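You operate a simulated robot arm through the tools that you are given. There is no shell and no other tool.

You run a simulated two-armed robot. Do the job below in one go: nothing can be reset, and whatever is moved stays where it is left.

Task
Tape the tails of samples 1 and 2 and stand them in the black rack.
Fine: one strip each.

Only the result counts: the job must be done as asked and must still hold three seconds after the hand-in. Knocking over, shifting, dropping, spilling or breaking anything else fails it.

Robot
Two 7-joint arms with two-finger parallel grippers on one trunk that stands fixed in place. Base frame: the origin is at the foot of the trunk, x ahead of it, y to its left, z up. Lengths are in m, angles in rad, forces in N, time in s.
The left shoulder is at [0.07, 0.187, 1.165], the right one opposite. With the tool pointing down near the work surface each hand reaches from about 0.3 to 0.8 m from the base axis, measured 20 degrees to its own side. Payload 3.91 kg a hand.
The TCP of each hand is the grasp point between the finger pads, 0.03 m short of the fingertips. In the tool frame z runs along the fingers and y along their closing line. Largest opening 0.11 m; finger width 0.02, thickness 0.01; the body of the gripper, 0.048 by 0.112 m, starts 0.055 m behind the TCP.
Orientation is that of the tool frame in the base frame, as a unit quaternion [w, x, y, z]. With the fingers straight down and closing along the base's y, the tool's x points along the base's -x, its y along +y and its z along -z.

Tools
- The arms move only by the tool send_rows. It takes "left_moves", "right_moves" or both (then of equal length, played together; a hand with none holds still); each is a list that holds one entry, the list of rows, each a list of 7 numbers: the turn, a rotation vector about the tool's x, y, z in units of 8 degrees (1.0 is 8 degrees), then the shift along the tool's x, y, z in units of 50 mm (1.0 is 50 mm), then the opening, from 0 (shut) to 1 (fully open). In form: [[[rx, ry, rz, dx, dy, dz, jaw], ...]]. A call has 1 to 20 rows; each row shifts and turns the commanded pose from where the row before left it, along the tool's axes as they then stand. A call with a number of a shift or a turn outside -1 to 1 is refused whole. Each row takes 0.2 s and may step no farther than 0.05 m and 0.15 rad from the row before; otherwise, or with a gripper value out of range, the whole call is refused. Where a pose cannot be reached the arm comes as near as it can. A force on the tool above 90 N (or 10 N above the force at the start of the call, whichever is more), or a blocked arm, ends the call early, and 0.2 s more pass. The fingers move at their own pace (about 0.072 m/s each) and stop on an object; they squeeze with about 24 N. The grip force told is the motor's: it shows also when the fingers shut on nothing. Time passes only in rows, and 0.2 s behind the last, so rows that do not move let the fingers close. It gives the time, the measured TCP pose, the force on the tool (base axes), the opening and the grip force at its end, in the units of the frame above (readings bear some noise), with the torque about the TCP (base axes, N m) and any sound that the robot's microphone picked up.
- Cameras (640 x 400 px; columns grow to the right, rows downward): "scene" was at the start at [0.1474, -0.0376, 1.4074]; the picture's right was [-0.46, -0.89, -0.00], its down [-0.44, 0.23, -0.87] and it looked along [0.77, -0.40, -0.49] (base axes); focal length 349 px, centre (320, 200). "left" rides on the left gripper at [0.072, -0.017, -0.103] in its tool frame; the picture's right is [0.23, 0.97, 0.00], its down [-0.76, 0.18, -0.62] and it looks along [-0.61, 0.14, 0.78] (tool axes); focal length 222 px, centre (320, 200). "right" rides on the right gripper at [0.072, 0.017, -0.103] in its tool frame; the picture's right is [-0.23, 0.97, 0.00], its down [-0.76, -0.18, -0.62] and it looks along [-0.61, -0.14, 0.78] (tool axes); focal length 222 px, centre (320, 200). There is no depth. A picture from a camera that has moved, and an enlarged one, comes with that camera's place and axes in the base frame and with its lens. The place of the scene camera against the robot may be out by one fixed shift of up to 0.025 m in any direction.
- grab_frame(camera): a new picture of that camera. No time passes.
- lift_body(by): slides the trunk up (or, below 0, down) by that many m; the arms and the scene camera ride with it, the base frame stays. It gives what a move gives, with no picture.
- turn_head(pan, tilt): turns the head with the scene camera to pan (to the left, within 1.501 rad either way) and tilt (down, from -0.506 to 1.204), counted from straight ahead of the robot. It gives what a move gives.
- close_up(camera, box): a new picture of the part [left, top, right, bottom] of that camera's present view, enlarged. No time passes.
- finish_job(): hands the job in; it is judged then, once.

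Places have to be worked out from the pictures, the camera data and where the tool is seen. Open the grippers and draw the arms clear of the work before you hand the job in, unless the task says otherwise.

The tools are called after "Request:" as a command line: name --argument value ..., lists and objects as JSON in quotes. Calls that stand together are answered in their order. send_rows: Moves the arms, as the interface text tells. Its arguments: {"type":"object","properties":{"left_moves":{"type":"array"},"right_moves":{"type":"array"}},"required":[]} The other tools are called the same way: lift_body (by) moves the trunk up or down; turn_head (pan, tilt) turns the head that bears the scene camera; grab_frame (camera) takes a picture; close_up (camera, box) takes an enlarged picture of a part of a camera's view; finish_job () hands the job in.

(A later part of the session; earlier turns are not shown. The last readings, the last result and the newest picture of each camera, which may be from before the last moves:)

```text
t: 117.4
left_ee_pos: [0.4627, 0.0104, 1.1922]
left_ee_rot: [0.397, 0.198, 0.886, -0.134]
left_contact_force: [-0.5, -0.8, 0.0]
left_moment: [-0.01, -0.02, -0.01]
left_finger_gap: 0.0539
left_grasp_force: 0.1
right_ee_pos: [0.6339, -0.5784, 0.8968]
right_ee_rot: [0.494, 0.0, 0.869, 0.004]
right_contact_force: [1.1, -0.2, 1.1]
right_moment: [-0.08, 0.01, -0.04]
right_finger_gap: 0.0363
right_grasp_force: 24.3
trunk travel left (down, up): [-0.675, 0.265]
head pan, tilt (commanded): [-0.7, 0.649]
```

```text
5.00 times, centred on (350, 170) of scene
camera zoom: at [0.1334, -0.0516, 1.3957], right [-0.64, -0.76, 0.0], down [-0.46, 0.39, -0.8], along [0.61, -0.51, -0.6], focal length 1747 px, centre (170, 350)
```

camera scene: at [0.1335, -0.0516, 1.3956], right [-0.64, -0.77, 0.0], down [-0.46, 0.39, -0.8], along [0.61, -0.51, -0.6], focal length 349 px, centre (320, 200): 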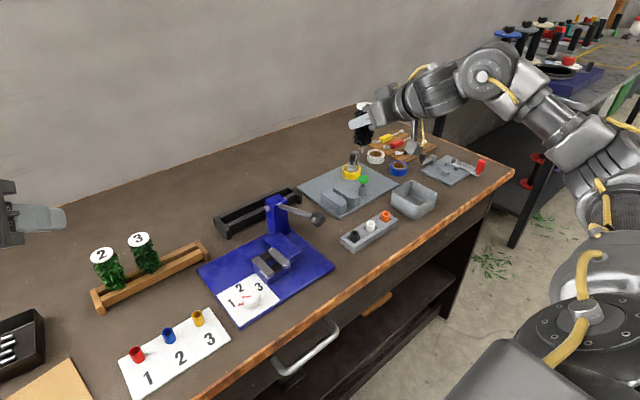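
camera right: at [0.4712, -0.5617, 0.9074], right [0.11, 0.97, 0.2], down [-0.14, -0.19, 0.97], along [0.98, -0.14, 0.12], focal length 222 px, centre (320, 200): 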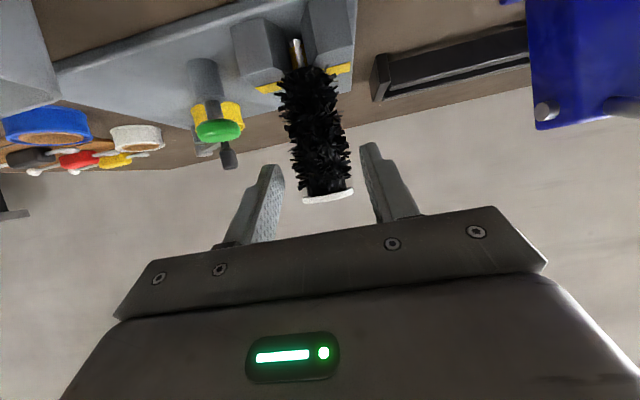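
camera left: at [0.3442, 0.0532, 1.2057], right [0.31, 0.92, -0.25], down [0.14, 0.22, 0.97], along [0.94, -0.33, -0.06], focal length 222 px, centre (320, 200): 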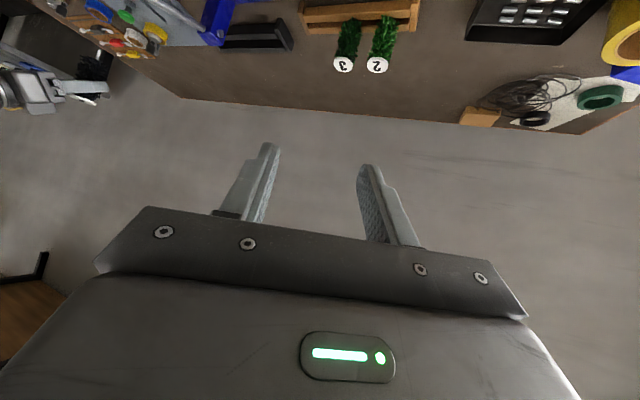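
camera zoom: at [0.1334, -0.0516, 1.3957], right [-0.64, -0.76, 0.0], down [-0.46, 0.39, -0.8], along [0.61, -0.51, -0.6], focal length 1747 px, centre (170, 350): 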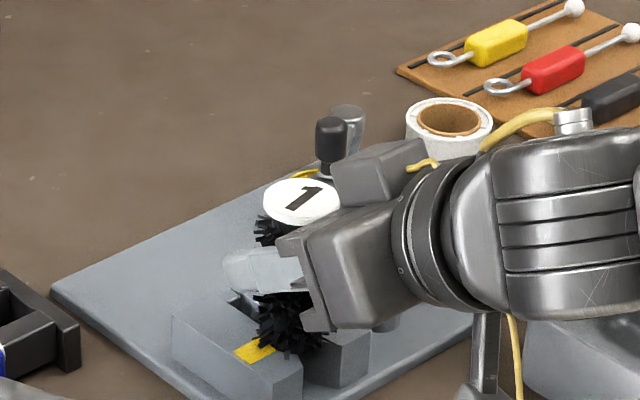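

The strip hangs in the slot right between the tail and the tongue. I lift 1.5 mm to unload and push the tail forward through the strip in 5 mm steps.

Request:
send_rows --right_moves '[[[0, 0, 0, -0.026, 0, -0.0154, 0], [0, 0, 0, -0.0514, 0, 0.086, 0], [0, 0, 0, -0.0514, 0, 0.086, 0], [0, 0, 0, -0.0514, 0, 0.086, 0], [0, 0, 0, 0, 0, 0, 0]]]'

Request:
close_up --camera "right" --box '[230, 0, 390, 110]'

```text
t: 118.6
left_ee_pos: [0.4618, 0.0086, 1.1924]
left_ee_rot: [0.396, 0.198, 0.886, -0.134]
left_contact_force: [0.8, -1.0, 0.5]
left_moment: [-0.02, 0.05, 0.0]
left_finger_gap: 0.0537
left_grasp_force: 0.0
right_ee_pos: [0.648, -0.5775, 0.898]
right_ee_rot: [0.494, -0.001, 0.87, 0.005]
right_contact_force: [-1.5, 0.2, 0.0]
right_moment: [-0.02, 0.15, 0.01]
right_finger_gap: 0.0364
right_grasp_force: 24.3
trunk travel left (down, up): [-0.675, 0.265]
head pan, tilt (commanded): [-0.7, 0.649]
```

```text
3.64 times, centred on (310, 55) of right
camera zoom: at [0.5209, -0.5604, 0.8877], right [0.11, 0.97, 0.2], down [-0.14, -0.19, 0.97], along [0.98, -0.14, 0.12], focal length 808 px, centre (356, 727)
```

zoom: 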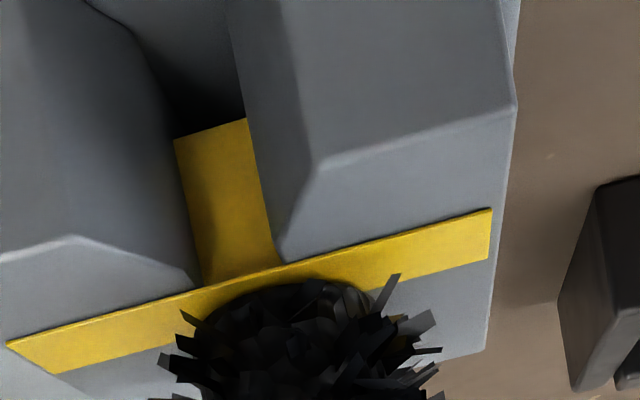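

The tail is past the strip plane now, spring force 1.5 N. I keep pushing toward the end of the tongue's stroke.

Request:
send_rows --right_moves '[[[0, 0, 0, -0.0514, 0, 0.086, 0], [0, 0, 0, -0.0514, 0, 0.086, 0], [0, 0, 0, 0, 0, 0, 0]]]'

Request:
close_up --camera "right" --box '[230, 0, 390, 110]'

```text
t: 119.4
left_ee_pos: [0.461, 0.0107, 1.1923]
left_ee_rot: [0.396, 0.197, 0.887, -0.133]
left_contact_force: [-0.2, -0.1, 0.2]
left_moment: [0.03, 0.03, -0.01]
left_finger_gap: 0.0538
left_grasp_force: 0.1
right_ee_pos: [0.658, -0.5779, 0.8983]
right_ee_rot: [0.493, 0.0, 0.87, 0.004]
right_contact_force: [-3.4, -0.7, 0.5]
right_moment: [0.01, 0.22, 0.0]
right_finger_gap: 0.0364
right_grasp_force: 23.6
trunk travel left (down, up): [-0.675, 0.265]
head pan, tilt (commanded): [-0.7, 0.649]
```

```text
3.64 times, centred on (310, 55) of right
camera zoom: at [0.5306, -0.5606, 0.8878], right [0.11, 0.97, 0.2], down [-0.14, -0.19, 0.97], along [0.98, -0.14, 0.12], focal length 808 px, centre (356, 727)
```

zoom: 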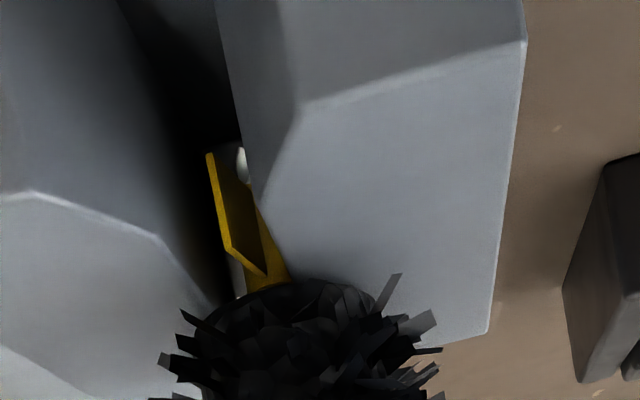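

The strip has left the block tops and is folding around the tail. I push the last few millimetres to the stop to finish the wrap.

Request:
send_rows --right_moves '[[[0, 0, 0, -0.0206, 0, 0.0344, 0], [0, 0, 0, -0.0206, 0, 0.0344, 0], [0, 0, 0, 0, 0, 0, 0]]]'

Request:
close_up --camera "right" --box '[230, 0, 390, 110]'

```text
t: 120.2
left_ee_pos: [0.4615, 0.0087, 1.1915]
left_ee_rot: [0.397, 0.198, 0.886, -0.134]
left_contact_force: [-0.5, -0.6, -0.2]
left_moment: [-0.03, 0.01, 0.0]
left_finger_gap: 0.0535
left_grasp_force: 0.0
right_ee_pos: [0.6613, -0.5779, 0.8977]
right_ee_rot: [0.495, 0.001, 0.869, 0.004]
right_contact_force: [-2.2, 0.0, 0.6]
right_moment: [-0.03, 0.24, 0.0]
right_finger_gap: 0.0362
right_grasp_force: 24.1
trunk travel left (down, up): [-0.675, 0.265]
head pan, tilt (commanded): [-0.7, 0.649]
```

```text
3.64 times, centred on (310, 55) of right
camera zoom: at [0.5347, -0.5606, 0.8878], right [0.11, 0.97, 0.2], down [-0.14, -0.19, 0.97], along [0.98, -0.14, 0.12], focal length 808 px, centre (356, 727)
```

zoom: 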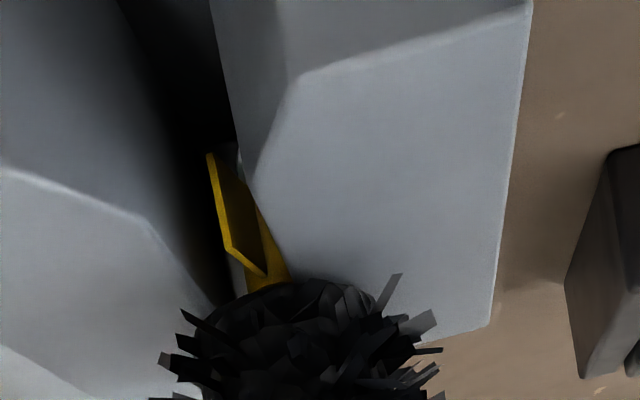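

The folded strip now moves with the tail. I push a little further to meet the stop and be sure the stroke is complete.

Request:
send_rows --right_moves '[[[0, 0, 0, -0.0206, 0, 0.0344, 0], [0, 0, 0, -0.0206, 0, 0.0344, 0], [0, 0, 0, 0, 0, 0, 0]]]'

Request:
close_up --camera "right" --box '[230, 0, 390, 110]'

```text
t: 121.0
left_ee_pos: [0.4616, 0.0096, 1.1925]
left_ee_rot: [0.396, 0.198, 0.886, -0.134]
left_contact_force: [0.2, -0.6, 0.1]
left_moment: [-0.02, -0.03, 0.0]
left_finger_gap: 0.0538
left_grasp_force: 0.1
right_ee_pos: [0.6639, -0.5781, 0.8996]
right_ee_rot: [0.493, 0.001, 0.87, 0.004]
right_contact_force: [-9.3, 0.8, -0.8]
right_moment: [0.07, 0.65, 0.04]
right_finger_gap: 0.0365
right_grasp_force: 23.7
trunk travel left (down, up): [-0.675, 0.265]
head pan, tilt (commanded): [-0.7, 0.649]
```

```text
3.64 times, centred on (310, 55) of right
camera zoom: at [0.5377, -0.5608, 0.8878], right [0.11, 0.97, 0.2], down [-0.14, -0.19, 0.97], along [0.98, -0.14, 0.12], focal length 808 px, centre (356, 727)
```

zoom: 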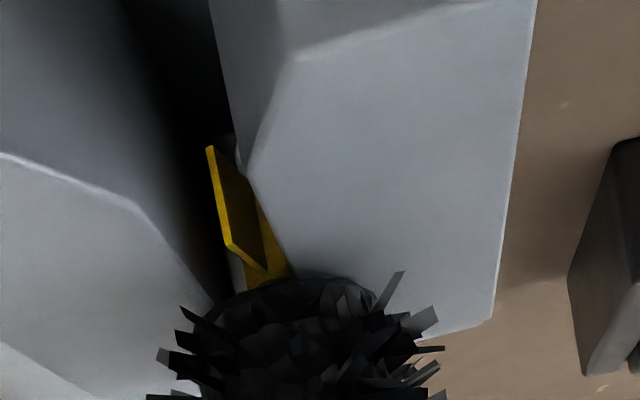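

Stop reached (9 N). I ease back ~18 mm to unload the tongue and then lift straight up to inspect the tail.

Request:
send_rows --right_moves '[[[0, 0, 0, 0.0617, 0, -0.1032, 0], [0, 0, 0, 0.0617, 0, -0.1032, 0], [0, 0, 0, 0.0617, 0, -0.1032, 0], [0, 0, 0, 0, 0, 0, 0]]]'

Request:
close_up --camera "right" --box '[230, 0, 390, 110]'

```text
t: 122.0
left_ee_pos: [0.4619, 0.0098, 1.1919]
left_ee_rot: [0.396, 0.197, 0.887, -0.134]
left_contact_force: [-0.5, 0.9, 1.6]
left_moment: [0.0, -0.04, -0.02]
left_finger_gap: 0.0541
left_grasp_force: 0.0
right_ee_pos: [0.647, -0.577, 0.8977]
right_ee_rot: [0.494, 0.0, 0.87, 0.004]
right_contact_force: [-1.6, -2.1, 0.0]
right_moment: [-0.12, 0.05, 0.0]
right_finger_gap: 0.0368
right_grasp_force: 24.1
trunk travel left (down, up): [-0.675, 0.265]
head pan, tilt (commanded): [-0.7, 0.649]
```

```text
3.64 times, centred on (310, 55) of right
camera zoom: at [0.521, -0.5607, 0.888], right [0.11, 0.97, 0.2], down [-0.14, -0.19, 0.97], along [0.98, -0.14, 0.12], focal length 808 px, centre (356, 727)
```

zoom: 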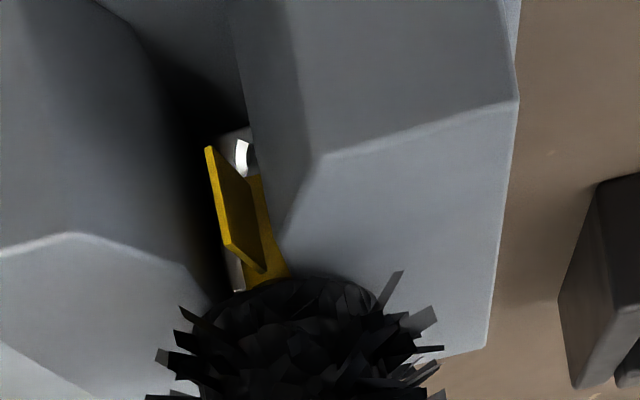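

There's a light 2 N side touch on the left wall, so I shift 1.5 mm right and lift straight up.

Request:
send_rows --right_moves '[[[0, 0, 0, -0.1, -0.03, -0.06, 0], [0, 0, 0, -0.206, 0, -0.1233, 0], [0, 0, 0, -0.3, 0, -0.18, 0], [0, 0, 0, -0.5, 0, -0.3, 0], [0, 0, 0, -0.6, 0, -0.36, 0], [0, 0, 0, -0.6, 0, -0.36, 0], [0, 0, 0, 0, 0, 0, 0]]]'

Request:
grab_frame --camera "right"

Request:
close_up --camera "right" --box '[230, 0, 390, 110]'

Request:
close_up --camera "scene" --box '[290, 90, 430, 210]'

```text
t: 123.6
left_ee_pos: [0.4628, 0.0089, 1.193]
left_ee_rot: [0.397, 0.198, 0.886, -0.134]
left_contact_force: [-0.5, 0.0, 0.7]
left_moment: [-0.02, 0.01, -0.01]
left_finger_gap: 0.0538
left_grasp_force: 0.1
right_ee_pos: [0.6467, -0.5806, 1.0321]
right_ee_rot: [0.494, 0.001, 0.87, 0.004]
right_contact_force: [0.6, -1.0, -0.7]
right_moment: [-0.01, 0.0, 0.03]
right_finger_gap: 0.0365
right_grasp_force: 24.0
trunk travel left (down, up): [-0.675, 0.265]
head pan, tilt (commanded): [-0.7, 0.649]
```

```text
taken
camera right: at [0.5204, -0.5633, 1.0219], right [0.11, 0.97, 0.2], down [-0.14, -0.19, 0.97], along [0.98, -0.14, 0.12], focal length 222 px, centre (320, 200)
```

right: 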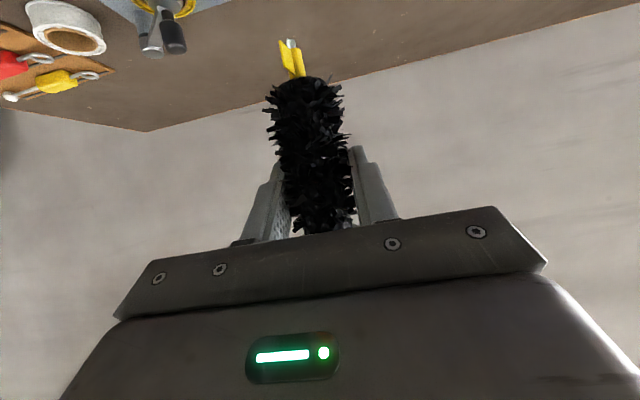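

```text
3.64 times, centred on (310, 55) of right
camera zoom: at [0.5204, -0.5633, 1.0219], right [0.11, 0.97, 0.2], down [-0.14, -0.19, 0.97], along [0.98, -0.14, 0.12], focal length 808 px, centre (356, 727)
```

zoom: 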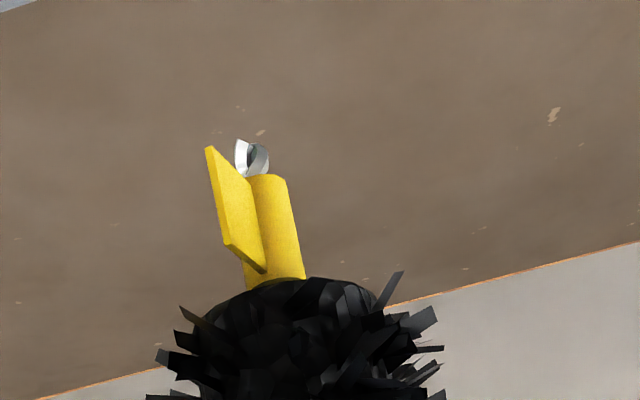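

```text
3.33 times, centred on (360, 150) of scene
camera zoom: at [0.1336, -0.0522, 1.3956], right [-0.64, -0.76, 0.0], down [-0.46, 0.39, -0.8], along [0.61, -0.51, -0.61], focal length 1164 px, centre (187, 367)
```

zoom: 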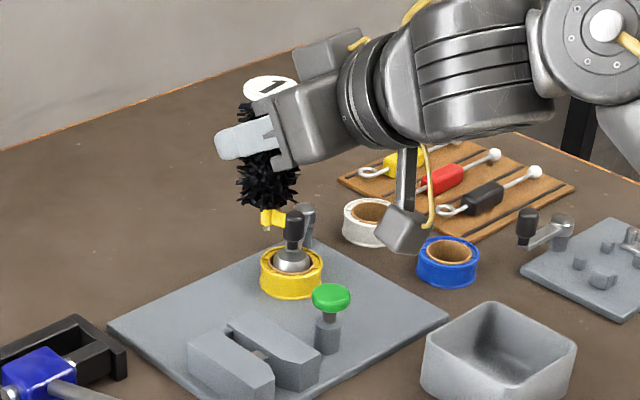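

Excellent: the tail is wrapped in yellow tape, one strip, and the slot is clear again. Now I carry sample 1 at safe height toward the black rack and yaw the tool so the tape flag will lie along the rack's slot.

Request:
send_rows --right_moves '[[[0, 0, 0, -0.302, 0.722, 0.208, 0], [0, 0, 0, -0.302, 0.722, 0.208, 0], [0, 0, 0, -0.302, 0.722, 0.208, 0], [0, 0, 0, -0.302, 0.722, 0.208, 0], [0, 0, 0, -0.302, 0.722, 0.208, 0], [-0.859, 0, -0.512, 0, 0, 0, 0], [-0.859, 0, -0.512, 0, 0, 0, 0], [-0.859, 0, -0.512, 0, 0, 0, 0], [-0.859, 0, -0.512, 0, 0, 0, 0], [-0.859, 0, -0.512, 0, 0, 0, 0], [-0.859, 0, -0.512, 0, 0, 0, 0], [-0.859, 0, -0.512, 0, 0, 0, 0], [0, 0, 0, 0, 0, 0, 0]]]'

Request:
turn_head --pan -0.5 --tilt 0.6

Request:
grab_frame --camera "scene"

Request:
grab_frame --camera "right"

```text
t: 126.4
left_ee_pos: [0.4626, 0.0092, 1.1917]
left_ee_rot: [0.396, 0.199, 0.886, -0.134]
left_contact_force: [0.3, -0.4, 0.6]
left_moment: [-0.02, 0.01, 0.01]
left_finger_gap: 0.0542
left_grasp_force: 0.1
right_ee_pos: [0.7314, -0.3947, 1.0704]
right_ee_rot: [0.441, -0.393, 0.774, 0.23]
right_contact_force: [0.8, 0.1, -0.5]
right_moment: [0.01, 0.02, -0.01]
right_finger_gap: 0.0366
right_grasp_force: 24.2
right hand out of reach, approached as far as the arm can: row 12
trunk travel left (down, up): [-0.675, 0.265]
head pan, tilt (commanded): [-0.7, 0.649]
```

```text
t: 127.1
left_ee_pos: [0.4621, 0.0102, 1.1921]
left_ee_rot: [0.397, 0.198, 0.886, -0.134]
left_contact_force: [-0.1, 0.4, -0.2]
left_moment: [0.0, 0.01, -0.03]
left_finger_gap: 0.0538
left_grasp_force: 0.0
right_ee_pos: [0.7322, -0.3927, 1.0703]
right_ee_rot: [0.44, -0.393, 0.774, 0.23]
right_contact_force: [0.0, 0.5, -0.5]
right_moment: [0.01, -0.01, 0.01]
right_finger_gap: 0.0366
right_grasp_force: 23.9
trunk travel left (down, up): [-0.675, 0.265]
head pan, tilt (commanded): [-0.499, 0.6]
```

```text
taken
camera scene: at [0.1449, -0.0382, 1.3999], right [-0.48, -0.88, 0.0], down [-0.5, 0.27, -0.82], along [0.72, -0.4, -0.57], focal length 349 px, centre (320, 200)
```

scene: 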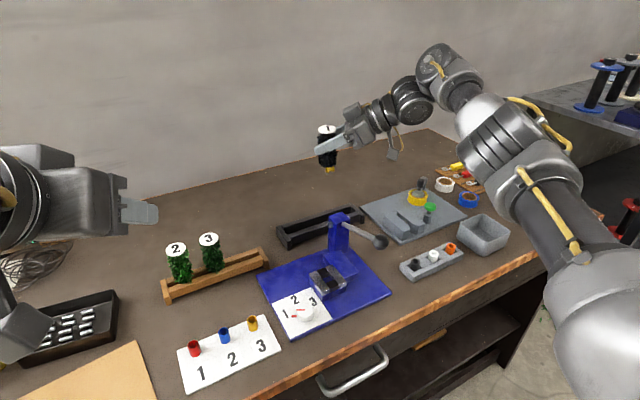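

```text
taken
camera right: at [0.6436, -0.485, 1.0587], right [-0.72, 0.66, 0.21], down [0.06, -0.23, 0.97], along [0.69, 0.71, 0.13], focal length 222 px, centre (320, 200)
```

right: 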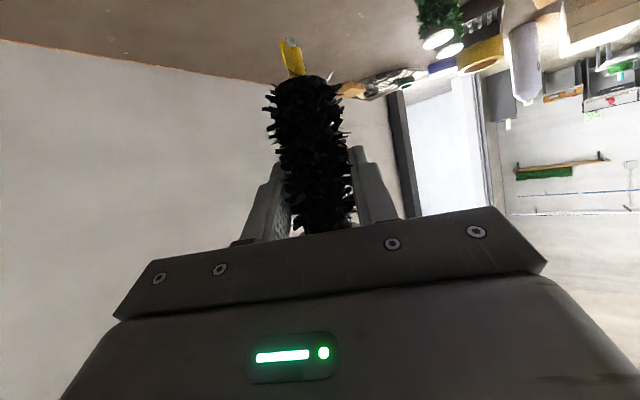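

I zoom on the taped tail to measure the tape flag, and on the rack to plan the placement.

Request:
close_up --camera "scene" --box '[300, 110, 360, 190]'

Request:
close_up --camera "left" --box '[190, 60, 300, 130]'

Request:
close_up --camera "scene" --box '[265, 195, 375, 265]'

Request:
grab_frame --camera "left"

```text
5.00 times, centred on (330, 150) of scene
camera zoom: at [0.1449, -0.0382, 1.3999], right [-0.48, -0.88, 0.0], down [-0.5, 0.27, -0.82], along [0.72, -0.4, -0.57], focal length 1747 px, centre (270, 450)
```

zoom: 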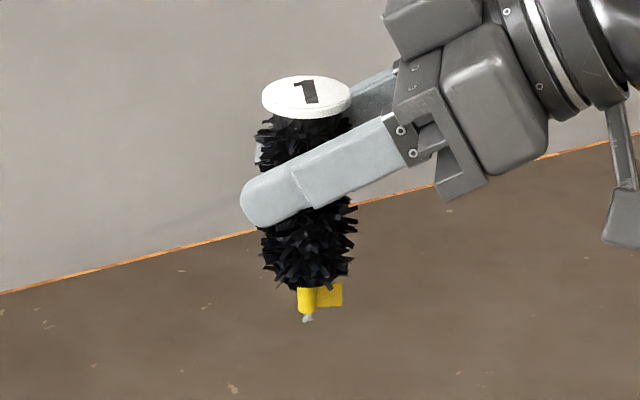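

```text
5.71 times, centred on (245, 95) of left
camera zoom: at [0.3444, 0.0532, 1.2056], right [0.31, 0.92, -0.25], down [0.14, 0.22, 0.97], along [0.94, -0.33, -0.06], focal length 1269 px, centre (749, 800)
```

zoom: 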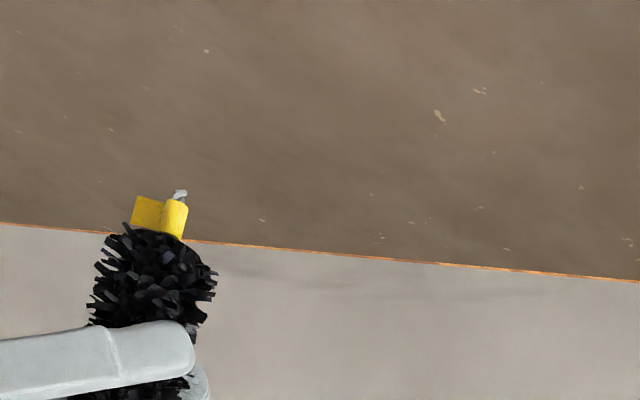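

```text
5.71 times, centred on (320, 230) of scene
camera zoom: at [0.1449, -0.0382, 1.3999], right [-0.48, -0.88, 0.0], down [-0.5, 0.27, -0.82], along [0.72, -0.4, -0.57], focal length 1996 px, centre (320, 29)
```

zoom: 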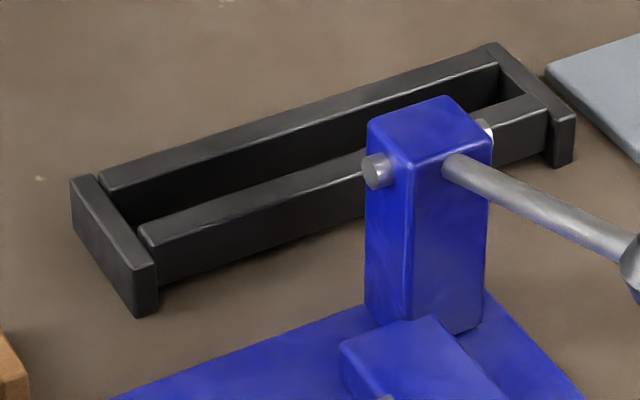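

```text
taken
camera left: at [0.3444, 0.0532, 1.2056], right [0.31, 0.92, -0.25], down [0.14, 0.22, 0.97], along [0.94, -0.33, -0.06], focal length 222 px, centre (320, 200)
```

left: 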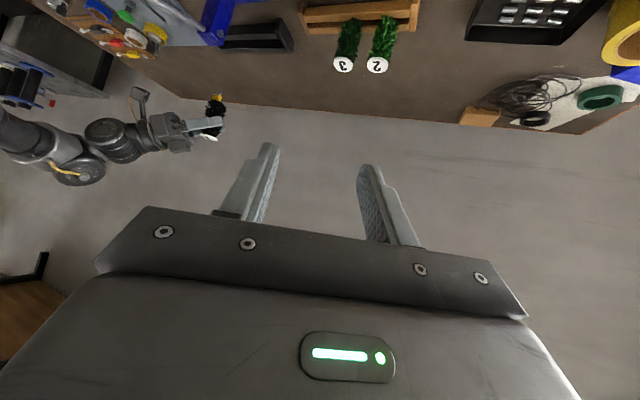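

The flag is only ~17 mm long from the tail axis. I zoom on the rack's left half to measure its bars precisely.

Request:
close_up --camera "scene" --box '[270, 205, 340, 250]'

Request:
close_up --camera "left" --box '[210, 10, 300, 60]'

```text
8.89 times, centred on (305, 228) of scene
camera zoom: at [0.1449, -0.0382, 1.3999], right [-0.48, -0.88, 0.0], down [-0.5, 0.27, -0.82], along [0.72, -0.4, -0.57], focal length 3105 px, centre (453, -44)
```

zoom: 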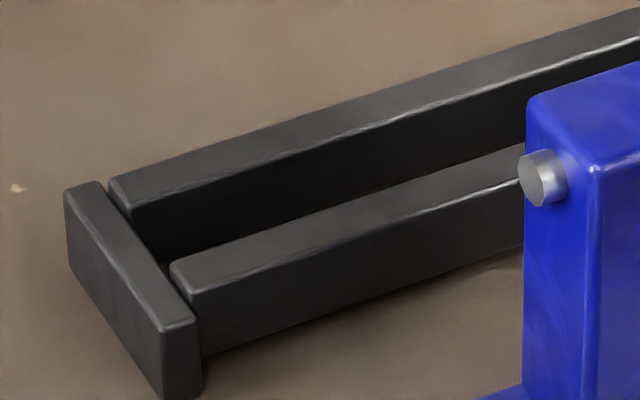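

```text
7.11 times, centred on (255, 35) of left
camera zoom: at [0.3444, 0.0532, 1.2056], right [0.31, 0.92, -0.25], down [0.14, 0.22, 0.97], along [0.94, -0.33, -0.06], focal length 1580 px, centre (782, 1373)
```

zoom: 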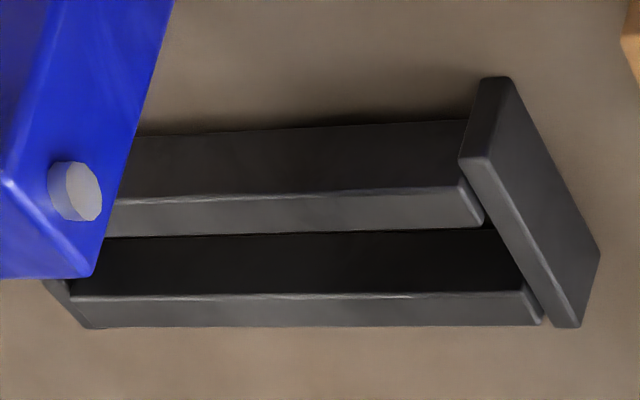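

Combining both wrist-camera views, the slot centre is at x≈0.778 with bar tops ≈0.825, and the left free stretch is around y≈−0.31. I yaw to 45° and move above that spot at z≈1.0.

Request:
send_rows --right_moves '[[[0.511, 0, 0.305, 0, 0, 0, 0], [0.511, 0, 0.305, 0, 0, 0, 0], [0, 0, 0, 0.111, 0.169, 0.731, 0], [0, 0, 0, 0.111, 0.169, 0.731, 0], [0, 0, 0, 0.111, 0.169, 0.731, 0], [0, 0, 0, 0, 0, 0, 0]]]'

Request:
grab_frame --camera "right"

Request:
grab_frame --camera "scene"

```text
t: 128.5
left_ee_pos: [0.4617, 0.0112, 1.1922]
left_ee_rot: [0.396, 0.198, 0.886, -0.134]
left_contact_force: [0.0, 0.3, 0.7]
left_moment: [-0.03, 0.01, 0.01]
left_finger_gap: 0.0538
left_grasp_force: 0.0
right_ee_pos: [0.7717, -0.3135, 1.0008]
right_ee_rot: [0.454, -0.342, 0.798, 0.199]
right_contact_force: [-0.1, 0.9, -0.2]
right_moment: [-0.02, 0.0, -0.02]
right_finger_gap: 0.0366
right_grasp_force: 24.3
trunk travel left (down, up): [-0.675, 0.265]
head pan, tilt (commanded): [-0.499, 0.6]
```

```text
taken
camera right: at [0.6729, -0.3921, 0.989], right [-0.63, 0.75, 0.2], down [0.03, -0.23, 0.97], along [0.78, 0.62, 0.12], focal length 222 px, centre (320, 200)
```

right: 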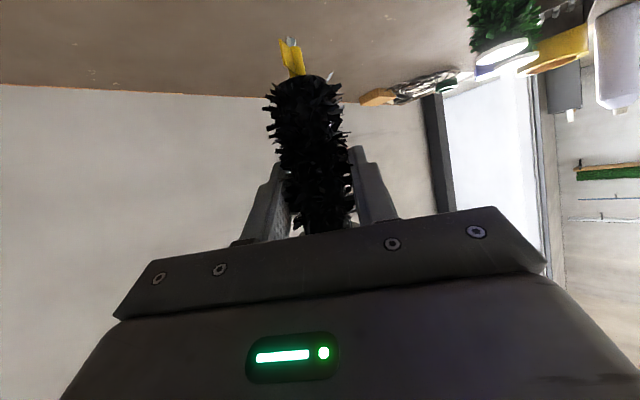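

```text
taken
camera scene: at [0.1444, -0.0382, 1.4], right [-0.48, -0.88, 0.0], down [-0.5, 0.27, -0.83], along [0.72, -0.39, -0.56], focal length 349 px, centre (320, 200)
```

scene: 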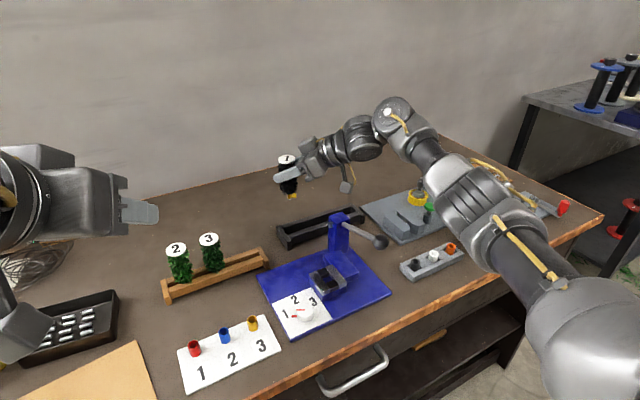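

Careful: in this pose the wrist camera box would come down onto the blue press post. I shift to y≈−0.40 (behind and right of the post) with azimuth 40°, where the box clears the post, and check reach.

Request:
send_rows --right_moves '[[[0, 0, 0, 0.1, -0.427, -0.45, 0], [0, 0, 0, 0.223, -0.427, -0.379, 0], [0, 0, 0, 0.223, -0.427, -0.379, 0], [0.752, 0, 0.448, 0, 0, 0, 0], [0, 0, 0, 0, 0, 0, 0]]]'

Request:
close_up --camera "scene" --box '[260, 110, 400, 260]'

```text
t: 129.7
left_ee_pos: [0.4626, 0.0103, 1.1923]
left_ee_rot: [0.396, 0.198, 0.886, -0.135]
left_contact_force: [0.1, 0.4, 0.1]
left_moment: [-0.04, -0.01, 0.04]
left_finger_gap: 0.054
left_grasp_force: 0.1
right_ee_pos: [0.776, -0.3939, 1.0027]
right_ee_rot: [0.46, -0.315, 0.809, 0.188]
right_contact_force: [-0.7, 0.5, -0.5]
right_moment: [-0.02, -0.02, 0.02]
right_finger_gap: 0.0365
right_grasp_force: 24.1
right hand out of reach, approached as far as the arm can: row 4
trunk travel left (down, up): [-0.675, 0.265]
head pan, tilt (commanded): [-0.499, 0.6]
```

```text
2.67 times, centred on (330, 185) of scene
camera zoom: at [0.1449, -0.0372, 1.4], right [-0.48, -0.88, 0.0], down [-0.5, 0.27, -0.83], along [0.72, -0.4, -0.56], focal length 932 px, centre (293, 240)
```

zoom: 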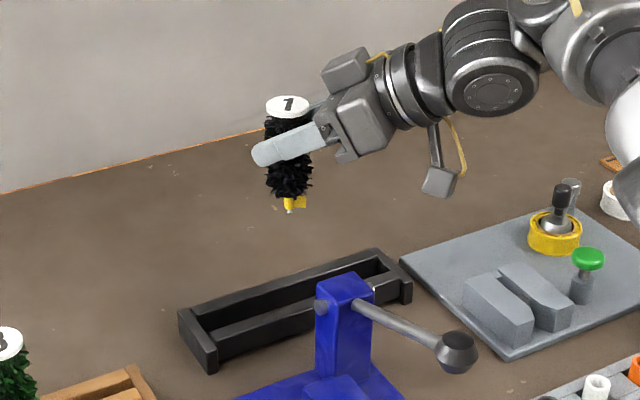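

Just at the edge of reach. I lower the trunk 0.06 m (hand will be at z≈0.94, tail tip still ~3 cm above the bars) to gain reach.

Request:
lift_body --by -0.06

Request:
grab_frame --camera "right"

Request:
close_up --camera "scene" --box '[260, 110, 400, 260]'

```text
t: 130.7
left_ee_pos: [0.4629, 0.0113, 1.1321]
left_ee_rot: [0.396, 0.198, 0.887, -0.133]
left_contact_force: [0.3, -1.7, -0.3]
left_moment: [0.01, -0.03, -0.02]
left_finger_gap: 0.0539
left_grasp_force: 0.1
right_ee_pos: [0.776, -0.3923, 0.9418]
right_ee_rot: [0.46, -0.315, 0.808, 0.189]
right_contact_force: [0.7, 0.6, -0.5]
right_moment: [0.02, -0.01, 0.0]
right_finger_gap: 0.0365
right_grasp_force: 24.1
trunk travel left (down, up): [-0.615, 0.325]
head pan, tilt (commanded): [-0.499, 0.6]
```

```text
taken
camera right: at [0.6715, -0.4667, 0.9313], right [-0.58, 0.79, 0.21], down [0.02, -0.24, 0.97], along [0.82, 0.56, 0.13], focal length 222 px, centre (320, 200)
```

right: 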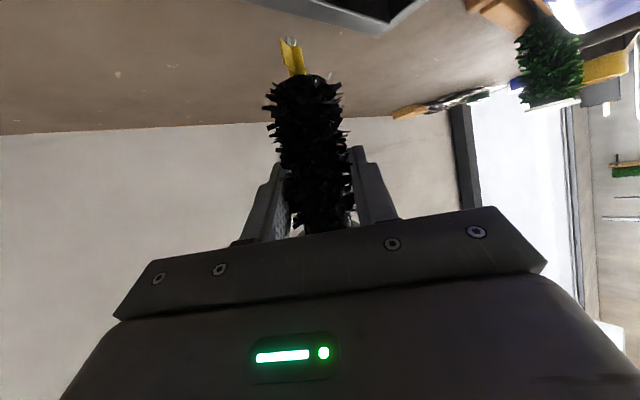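

```text
2.67 times, centred on (330, 185) of scene
camera zoom: at [0.1446, -0.0379, 1.34], right [-0.48, -0.88, 0.0], down [-0.5, 0.27, -0.82], along [0.72, -0.39, -0.57], focal length 932 px, centre (293, 240)
```

zoom: 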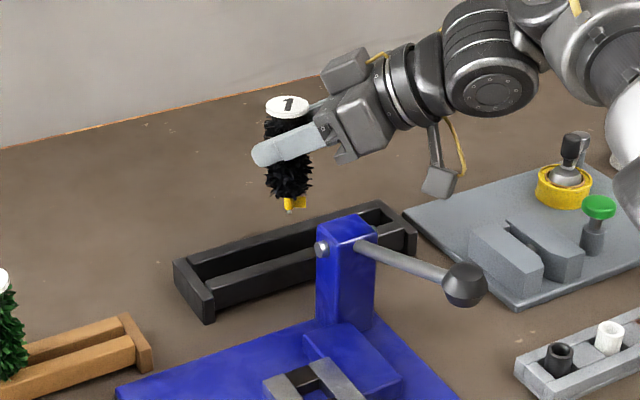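

Reach is fine now. I shift ~17 mm right and lower so the tail tip is just above the bar tops, then look through the wrist camera.

Request:
send_rows --right_moves '[[[0, 0, 0, 0.271, -0.112, 0.013, 0], [0, 0, 0, 0.271, -0.112, 0.013, 0], [0, 0, 0, 0, 0, 0, 0]]]'

Request:
close_up --camera "right" --box '[210, 0, 420, 110]'

Request:
close_up --camera "scene" --box '[280, 130, 360, 240]'

Request:
close_up --camera "left" --box '[160, 0, 300, 90]'

```text
t: 131.5
left_ee_pos: [0.4631, 0.0099, 1.1316]
left_ee_rot: [0.396, 0.198, 0.887, -0.134]
left_contact_force: [-0.6, -0.5, -0.3]
left_moment: [0.02, 0.03, -0.01]
left_finger_gap: 0.0538
left_grasp_force: 0.0
right_ee_pos: [0.7735, -0.4121, 0.9178]
right_ee_rot: [0.46, -0.315, 0.809, 0.188]
right_contact_force: [0.9, 0.6, 0.8]
right_moment: [0.0, 0.0, -0.04]
right_finger_gap: 0.0366
right_grasp_force: 24.0
trunk travel left (down, up): [-0.615, 0.325]
head pan, tilt (commanded): [-0.499, 0.6]
```

```text
3.05 times, centred on (315, 55) of right
camera zoom: at [0.67, -0.4833, 0.9069], right [-0.58, 0.79, 0.21], down [0.02, -0.24, 0.97], along [0.82, 0.56, 0.13], focal length 677 px, centre (335, 642)
```

zoom: 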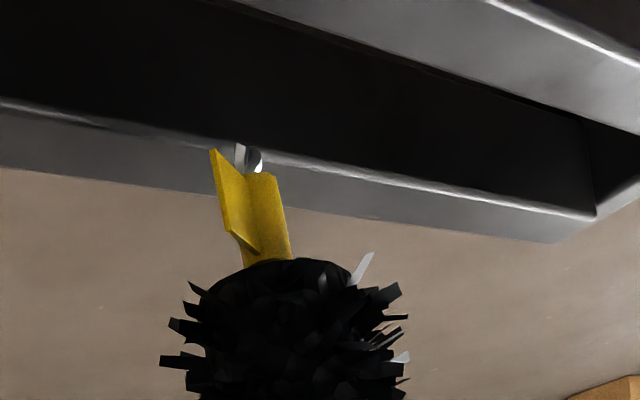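

```text
3.64 times, centred on (320, 185) of scene
camera zoom: at [0.1447, -0.0381, 1.3399], right [-0.48, -0.88, 0.0], down [-0.5, 0.27, -0.82], along [0.72, -0.39, -0.57], focal length 1270 px, centre (320, 254)
```

zoom: 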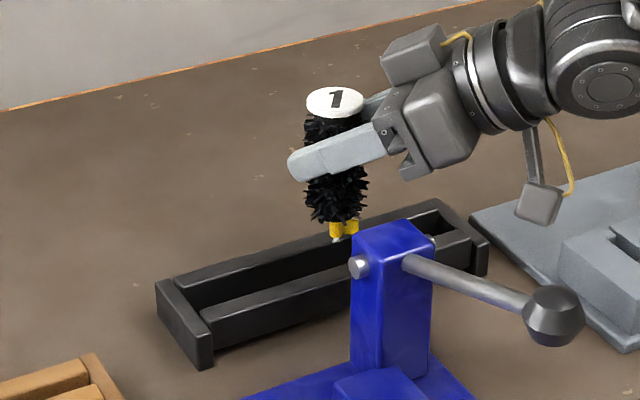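

```text
4.44 times, centred on (230, 45) of left
camera zoom: at [0.3443, 0.0532, 1.1457], right [0.31, 0.92, -0.25], down [0.14, 0.22, 0.97], along [0.94, -0.33, -0.06], focal length 987 px, centre (720, 889)
```

zoom: 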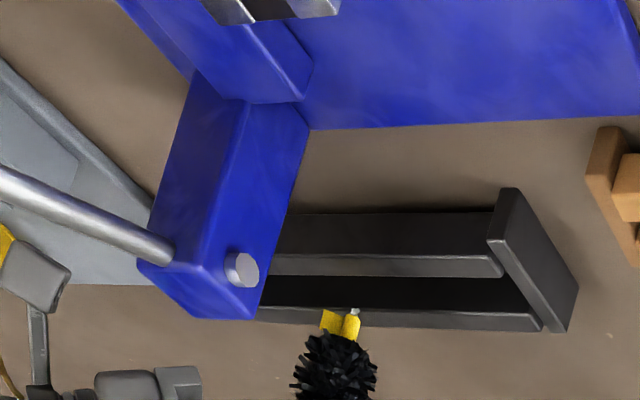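

Tail is ~3–5 mm beyond the slot centre in x by these views. I shift back 3 mm and lower 12 mm so the tail enters the gap, then re-measure.

Request:
send_rows --right_moves '[[[0, 0, 0, 0.115, 0.02, 0.042, 0], [0, 0, 0, 0.115, 0.02, 0.042, 0], [0, 0, 0, 0, 0, 0, 0]]]'

Request:
close_up --camera "right" --box '[210, 0, 420, 110]'

Request:
close_up --camera "scene" --box '[290, 150, 350, 220]'

Request:
close_up --camera "left" --box '[190, 20, 290, 90]'

```text
t: 132.3
left_ee_pos: [0.4633, 0.0108, 1.1319]
left_ee_rot: [0.397, 0.199, 0.886, -0.135]
left_contact_force: [0.2, 0.1, -0.3]
left_moment: [0.0, -0.02, 0.0]
left_finger_gap: 0.0537
left_grasp_force: 0.1
right_ee_pos: [0.7722, -0.4101, 0.9061]
right_ee_rot: [0.46, -0.315, 0.809, 0.189]
right_contact_force: [-0.6, 0.5, -0.9]
right_moment: [0.01, -0.01, 0.01]
right_finger_gap: 0.0364
right_grasp_force: 24.0
trunk travel left (down, up): [-0.615, 0.325]
head pan, tilt (commanded): [-0.499, 0.6]
```

```text
3.05 times, centred on (315, 55) of right
camera zoom: at [0.667, -0.4828, 0.8949], right [-0.58, 0.79, 0.21], down [0.02, -0.24, 0.97], along [0.82, 0.56, 0.13], focal length 677 px, centre (335, 642)
```

zoom: 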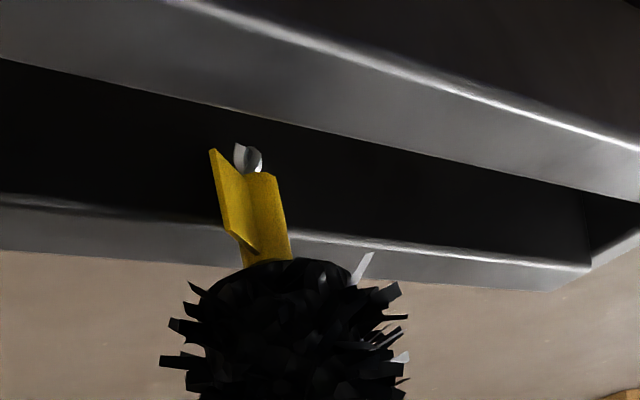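

```text
5.71 times, centred on (320, 185) of scene
camera zoom: at [0.1448, -0.0378, 1.3399], right [-0.48, -0.88, 0.0], down [-0.5, 0.27, -0.82], along [0.72, -0.39, -0.57], focal length 1996 px, centre (320, 286)
```

zoom: 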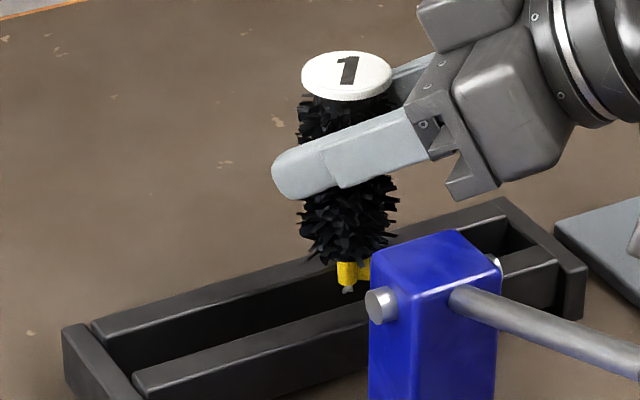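

```text
5.71 times, centred on (240, 55) of left
camera zoom: at [0.3443, 0.0535, 1.1456], right [0.31, 0.92, -0.25], down [0.14, 0.22, 0.97], along [0.94, -0.33, -0.06], focal length 1269 px, centre (777, 1029)
```

zoom: 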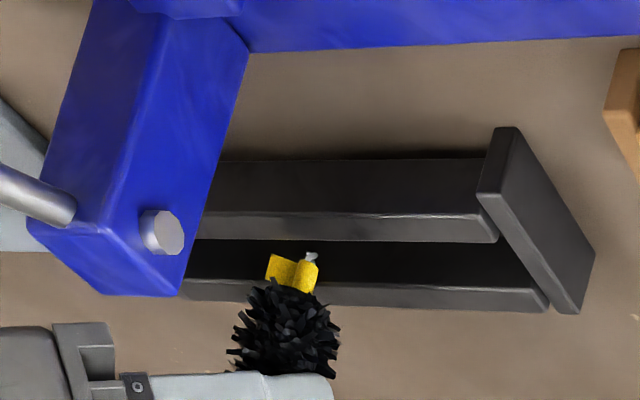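

The tail is now inside the gap and near its middle. I lower another 8 mm and re-measure.

Request:
send_rows --right_moves '[[[0, 0, 0, 0.07, 0, 0.041, 0], [0, 0, 0, 0.07, 0, 0.041, 0], [0, 0, 0, 0, 0, 0, 0]]]'

Request:
close_up --camera "right" --box '[210, 0, 420, 110]'

Request:
close_up --camera "scene" --box '[290, 150, 350, 220]'

Request:
close_up --camera "left" --box '[190, 20, 290, 90]'

```text
t: 133.1
left_ee_pos: [0.4608, 0.0085, 1.1323]
left_ee_rot: [0.396, 0.197, 0.887, -0.134]
left_contact_force: [-0.6, -0.4, 0.9]
left_moment: [0.0, 0.03, 0.03]
left_finger_gap: 0.0541
left_grasp_force: 0.1
right_ee_pos: [0.7713, -0.4107, 0.8972]
right_ee_rot: [0.459, -0.315, 0.809, 0.189]
right_contact_force: [0.2, 0.0, 0.2]
right_moment: [-0.02, 0.01, -0.01]
right_finger_gap: 0.037
right_grasp_force: 24.2
trunk travel left (down, up): [-0.615, 0.325]
head pan, tilt (commanded): [-0.499, 0.6]
```

```text
3.05 times, centred on (315, 55) of right
camera zoom: at [0.6667, -0.4832, 0.8867], right [-0.58, 0.79, 0.21], down [0.02, -0.24, 0.97], along [0.82, 0.56, 0.13], focal length 677 px, centre (335, 642)
```

zoom: 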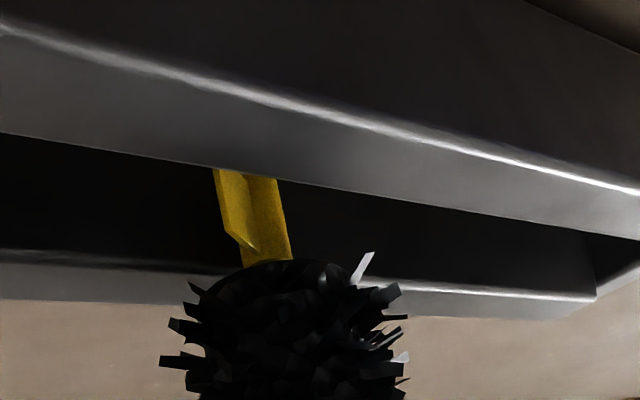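

```text
5.71 times, centred on (320, 185) of scene
camera zoom: at [0.1447, -0.038, 1.3399], right [-0.48, -0.88, 0.0], down [-0.5, 0.27, -0.82], along [0.72, -0.39, -0.57], focal length 1996 px, centre (320, 286)
```

zoom: 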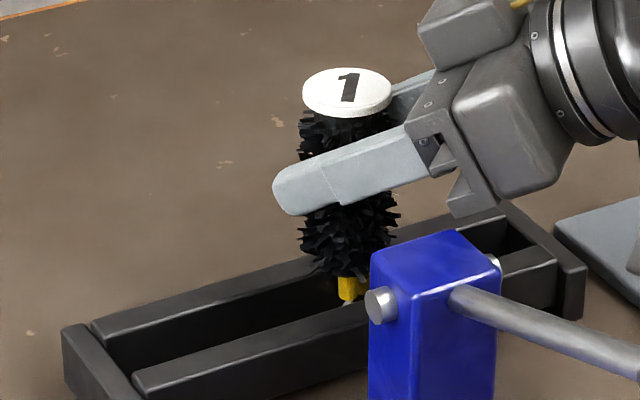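

```text
5.71 times, centred on (240, 55) of left
camera zoom: at [0.3443, 0.0533, 1.1456], right [0.31, 0.92, -0.25], down [0.14, 0.22, 0.97], along [0.94, -0.33, -0.06], focal length 1269 px, centre (777, 1029)
```

zoom: 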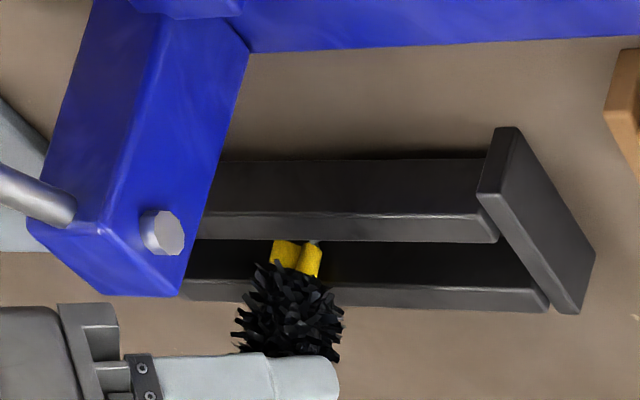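

By the wrist view the tail is within ~3 mm of the gap centre. To get it exact, I probe: move +x gently until the tail touches the far bar, watching the force.

Request:
send_rows --right_moves '[[[0, 0, 0, -0.0152, -0.0273, 0.025, 0], [0, 0, 0, -0.0152, -0.0273, 0.025, 0], [0, 0, 0, -0.0152, -0.0273, 0.025, 0], [0, 0, 0, -0.0152, -0.0273, 0.025, 0], [0, 0, 0, 0, 0, 0, 0]]]'

```text
t: 134.3
left_ee_pos: [0.4606, 0.0107, 1.1326]
left_ee_rot: [0.397, 0.198, 0.886, -0.134]
left_contact_force: [-0.5, 0.6, 0.3]
left_moment: [0.0, -0.01, -0.03]
left_finger_gap: 0.0538
left_grasp_force: 0.0
right_ee_pos: [0.7782, -0.4106, 0.8979]
right_ee_rot: [0.461, -0.314, 0.808, 0.189]
right_contact_force: [-13.6, 0.4, -2.5]
right_moment: [0.08, 0.89, 0.06]
right_finger_gap: 0.0369
right_grasp_force: 23.8
trunk travel left (down, up): [-0.615, 0.325]
head pan, tilt (commanded): [-0.499, 0.6]
```

Contact came early and strong (13.6 N), so I back off at once and check whether the rack moved.

Request:
send_rows --right_moves '[[[0, 0, 0, 0.0304, 0.0546, -0.05, 0], [0, 0, 0, 0.0152, 0.0273, -0.025, 0], [0, 0, 0, 0, 0, 0, 0]]]'

Request:
close_up --camera "right" --box '[210, 0, 420, 110]'

Request:
close_up --camera "left" --box '[190, 20, 290, 90]'

Request:
close_up --camera "scene" --box '[290, 150, 350, 220]'

```text
t: 135.1
left_ee_pos: [0.4623, 0.0105, 1.1325]
left_ee_rot: [0.397, 0.197, 0.886, -0.134]
left_contact_force: [-0.6, -0.6, -0.2]
left_moment: [-0.03, 0.02, 0.03]
left_finger_gap: 0.0537
left_grasp_force: 0.0
right_ee_pos: [0.7735, -0.4111, 0.8975]
right_ee_rot: [0.46, -0.315, 0.809, 0.187]
right_contact_force: [1.0, -0.3, -0.5]
right_moment: [-0.02, -0.02, 0.04]
right_finger_gap: 0.0366
right_grasp_force: 24.1
trunk travel left (down, up): [-0.615, 0.325]
head pan, tilt (commanded): [-0.499, 0.6]
```

```text
3.05 times, centred on (315, 55) of right
camera zoom: at [0.6691, -0.4829, 0.8871], right [-0.58, 0.79, 0.21], down [0.02, -0.24, 0.97], along [0.82, 0.56, 0.13], focal length 677 px, centre (335, 642)
```

zoom: 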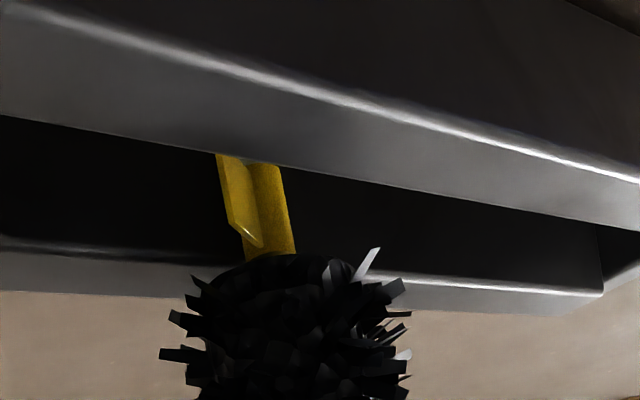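

```text
5.71 times, centred on (240, 55) of left
camera zoom: at [0.3445, 0.0533, 1.1456], right [0.31, 0.92, -0.25], down [0.14, 0.22, 0.97], along [0.94, -0.33, -0.06], focal length 1269 px, centre (777, 1029)
```

zoom: 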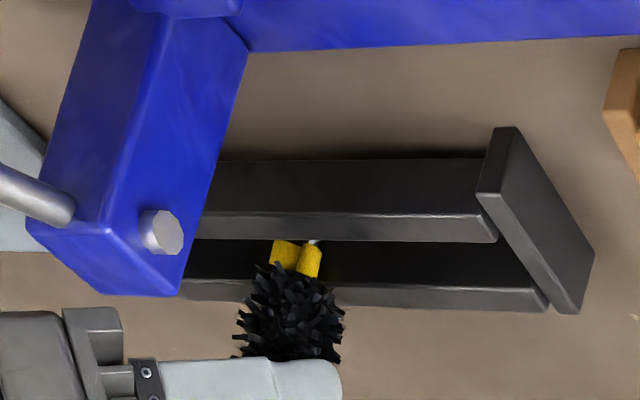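

```text
5.71 times, centred on (320, 185) of scene
camera zoom: at [0.145, -0.038, 1.3399], right [-0.48, -0.88, 0.0], down [-0.5, 0.27, -0.82], along [0.72, -0.39, -0.57], focal length 1996 px, centre (320, 286)
```

zoom: 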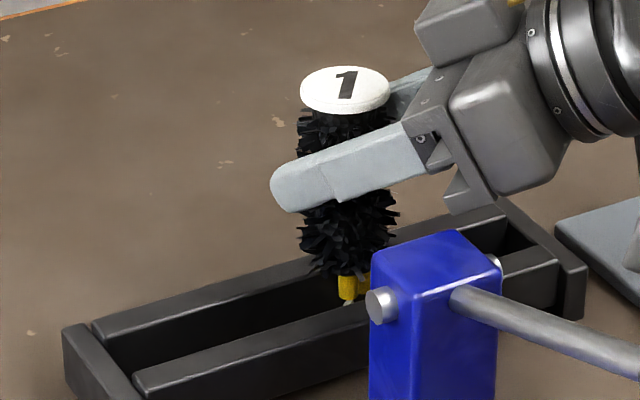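

The rack did not move (edges identical). Re-triangulating from the wrist views at three heights puts the bar tops at ≈0.831 and the gap centre at x≈0.768, so the tail had been against the far bar. I raise 8 mm, right the small tilt, and shift back ~10 mm and 8 mm right.

Request:
send_rows --right_moves '[[[0, 0, 0, -0.138, 0, -0.081, 0], [0, -0.3, 0, 0, 0, 0, 0], [0, 0, 0, 0.064, 0.01, -0.109, 0], [0, 0, 0, 0.064, 0.01, -0.109, 0], [0, 0, 0, 0, 0, 0, 0]]]'

Request:
close_up --camera "right" --box '[210, 0, 420, 110]'

Request:
close_up --camera "left" --box '[190, 20, 290, 90]'

Request:
close_up --camera "scene" --box '[290, 150, 370, 230]'

```text
t: 136.3
left_ee_pos: [0.4635, 0.0106, 1.1318]
left_ee_rot: [0.397, 0.198, 0.886, -0.135]
left_contact_force: [0.5, 0.7, 0.5]
left_moment: [-0.04, 0.0, -0.01]
left_finger_gap: 0.0538
left_grasp_force: 0.1
right_ee_pos: [0.7629, -0.4188, 0.906]
right_ee_rot: [0.477, -0.311, 0.799, 0.195]
right_contact_force: [-0.3, 0.4, -0.6]
right_moment: [0.04, 0.02, 0.01]
right_finger_gap: 0.0363
right_grasp_force: 23.9
trunk travel left (down, up): [-0.615, 0.325]
head pan, tilt (commanded): [-0.499, 0.6]
```

```text
3.05 times, centred on (315, 55) of right
camera zoom: at [0.6592, -0.491, 0.8894], right [-0.58, 0.78, 0.22], down [-0.01, -0.27, 0.96], along [0.81, 0.56, 0.17], focal length 677 px, centre (335, 642)
```

zoom: 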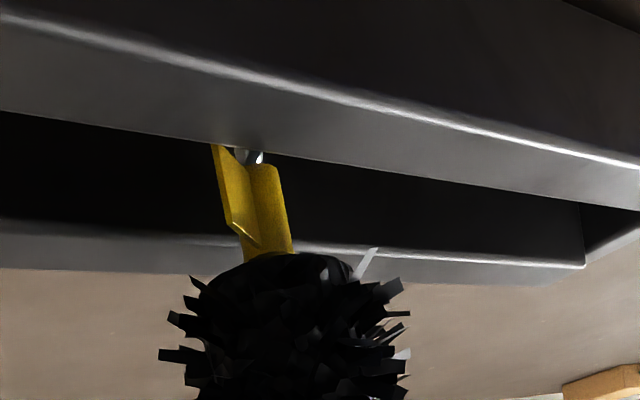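

```text
5.71 times, centred on (240, 55) of left
camera zoom: at [0.3445, 0.0533, 1.1456], right [0.31, 0.92, -0.25], down [0.14, 0.22, 0.97], along [0.94, -0.33, -0.06], focal length 1269 px, centre (777, 1029)
```

zoom: 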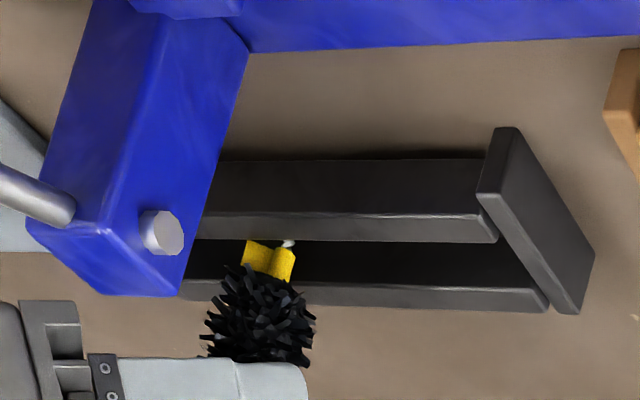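

```text
5.00 times, centred on (330, 190) of scene
camera zoom: at [0.145, -0.0379, 1.3399], right [-0.48, -0.88, 0.0], down [-0.5, 0.27, -0.82], along [0.72, -0.39, -0.57], focal length 1747 px, centre (270, 250)
```

zoom: 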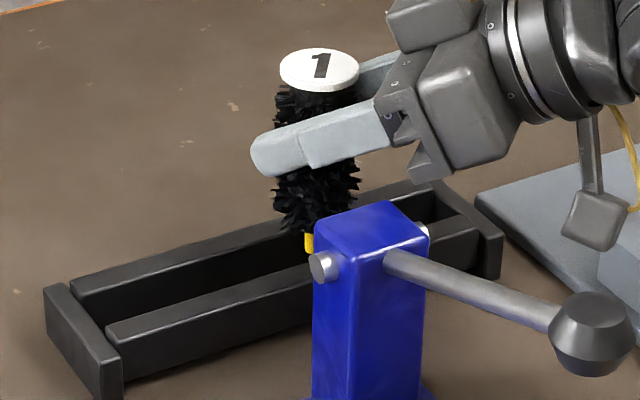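

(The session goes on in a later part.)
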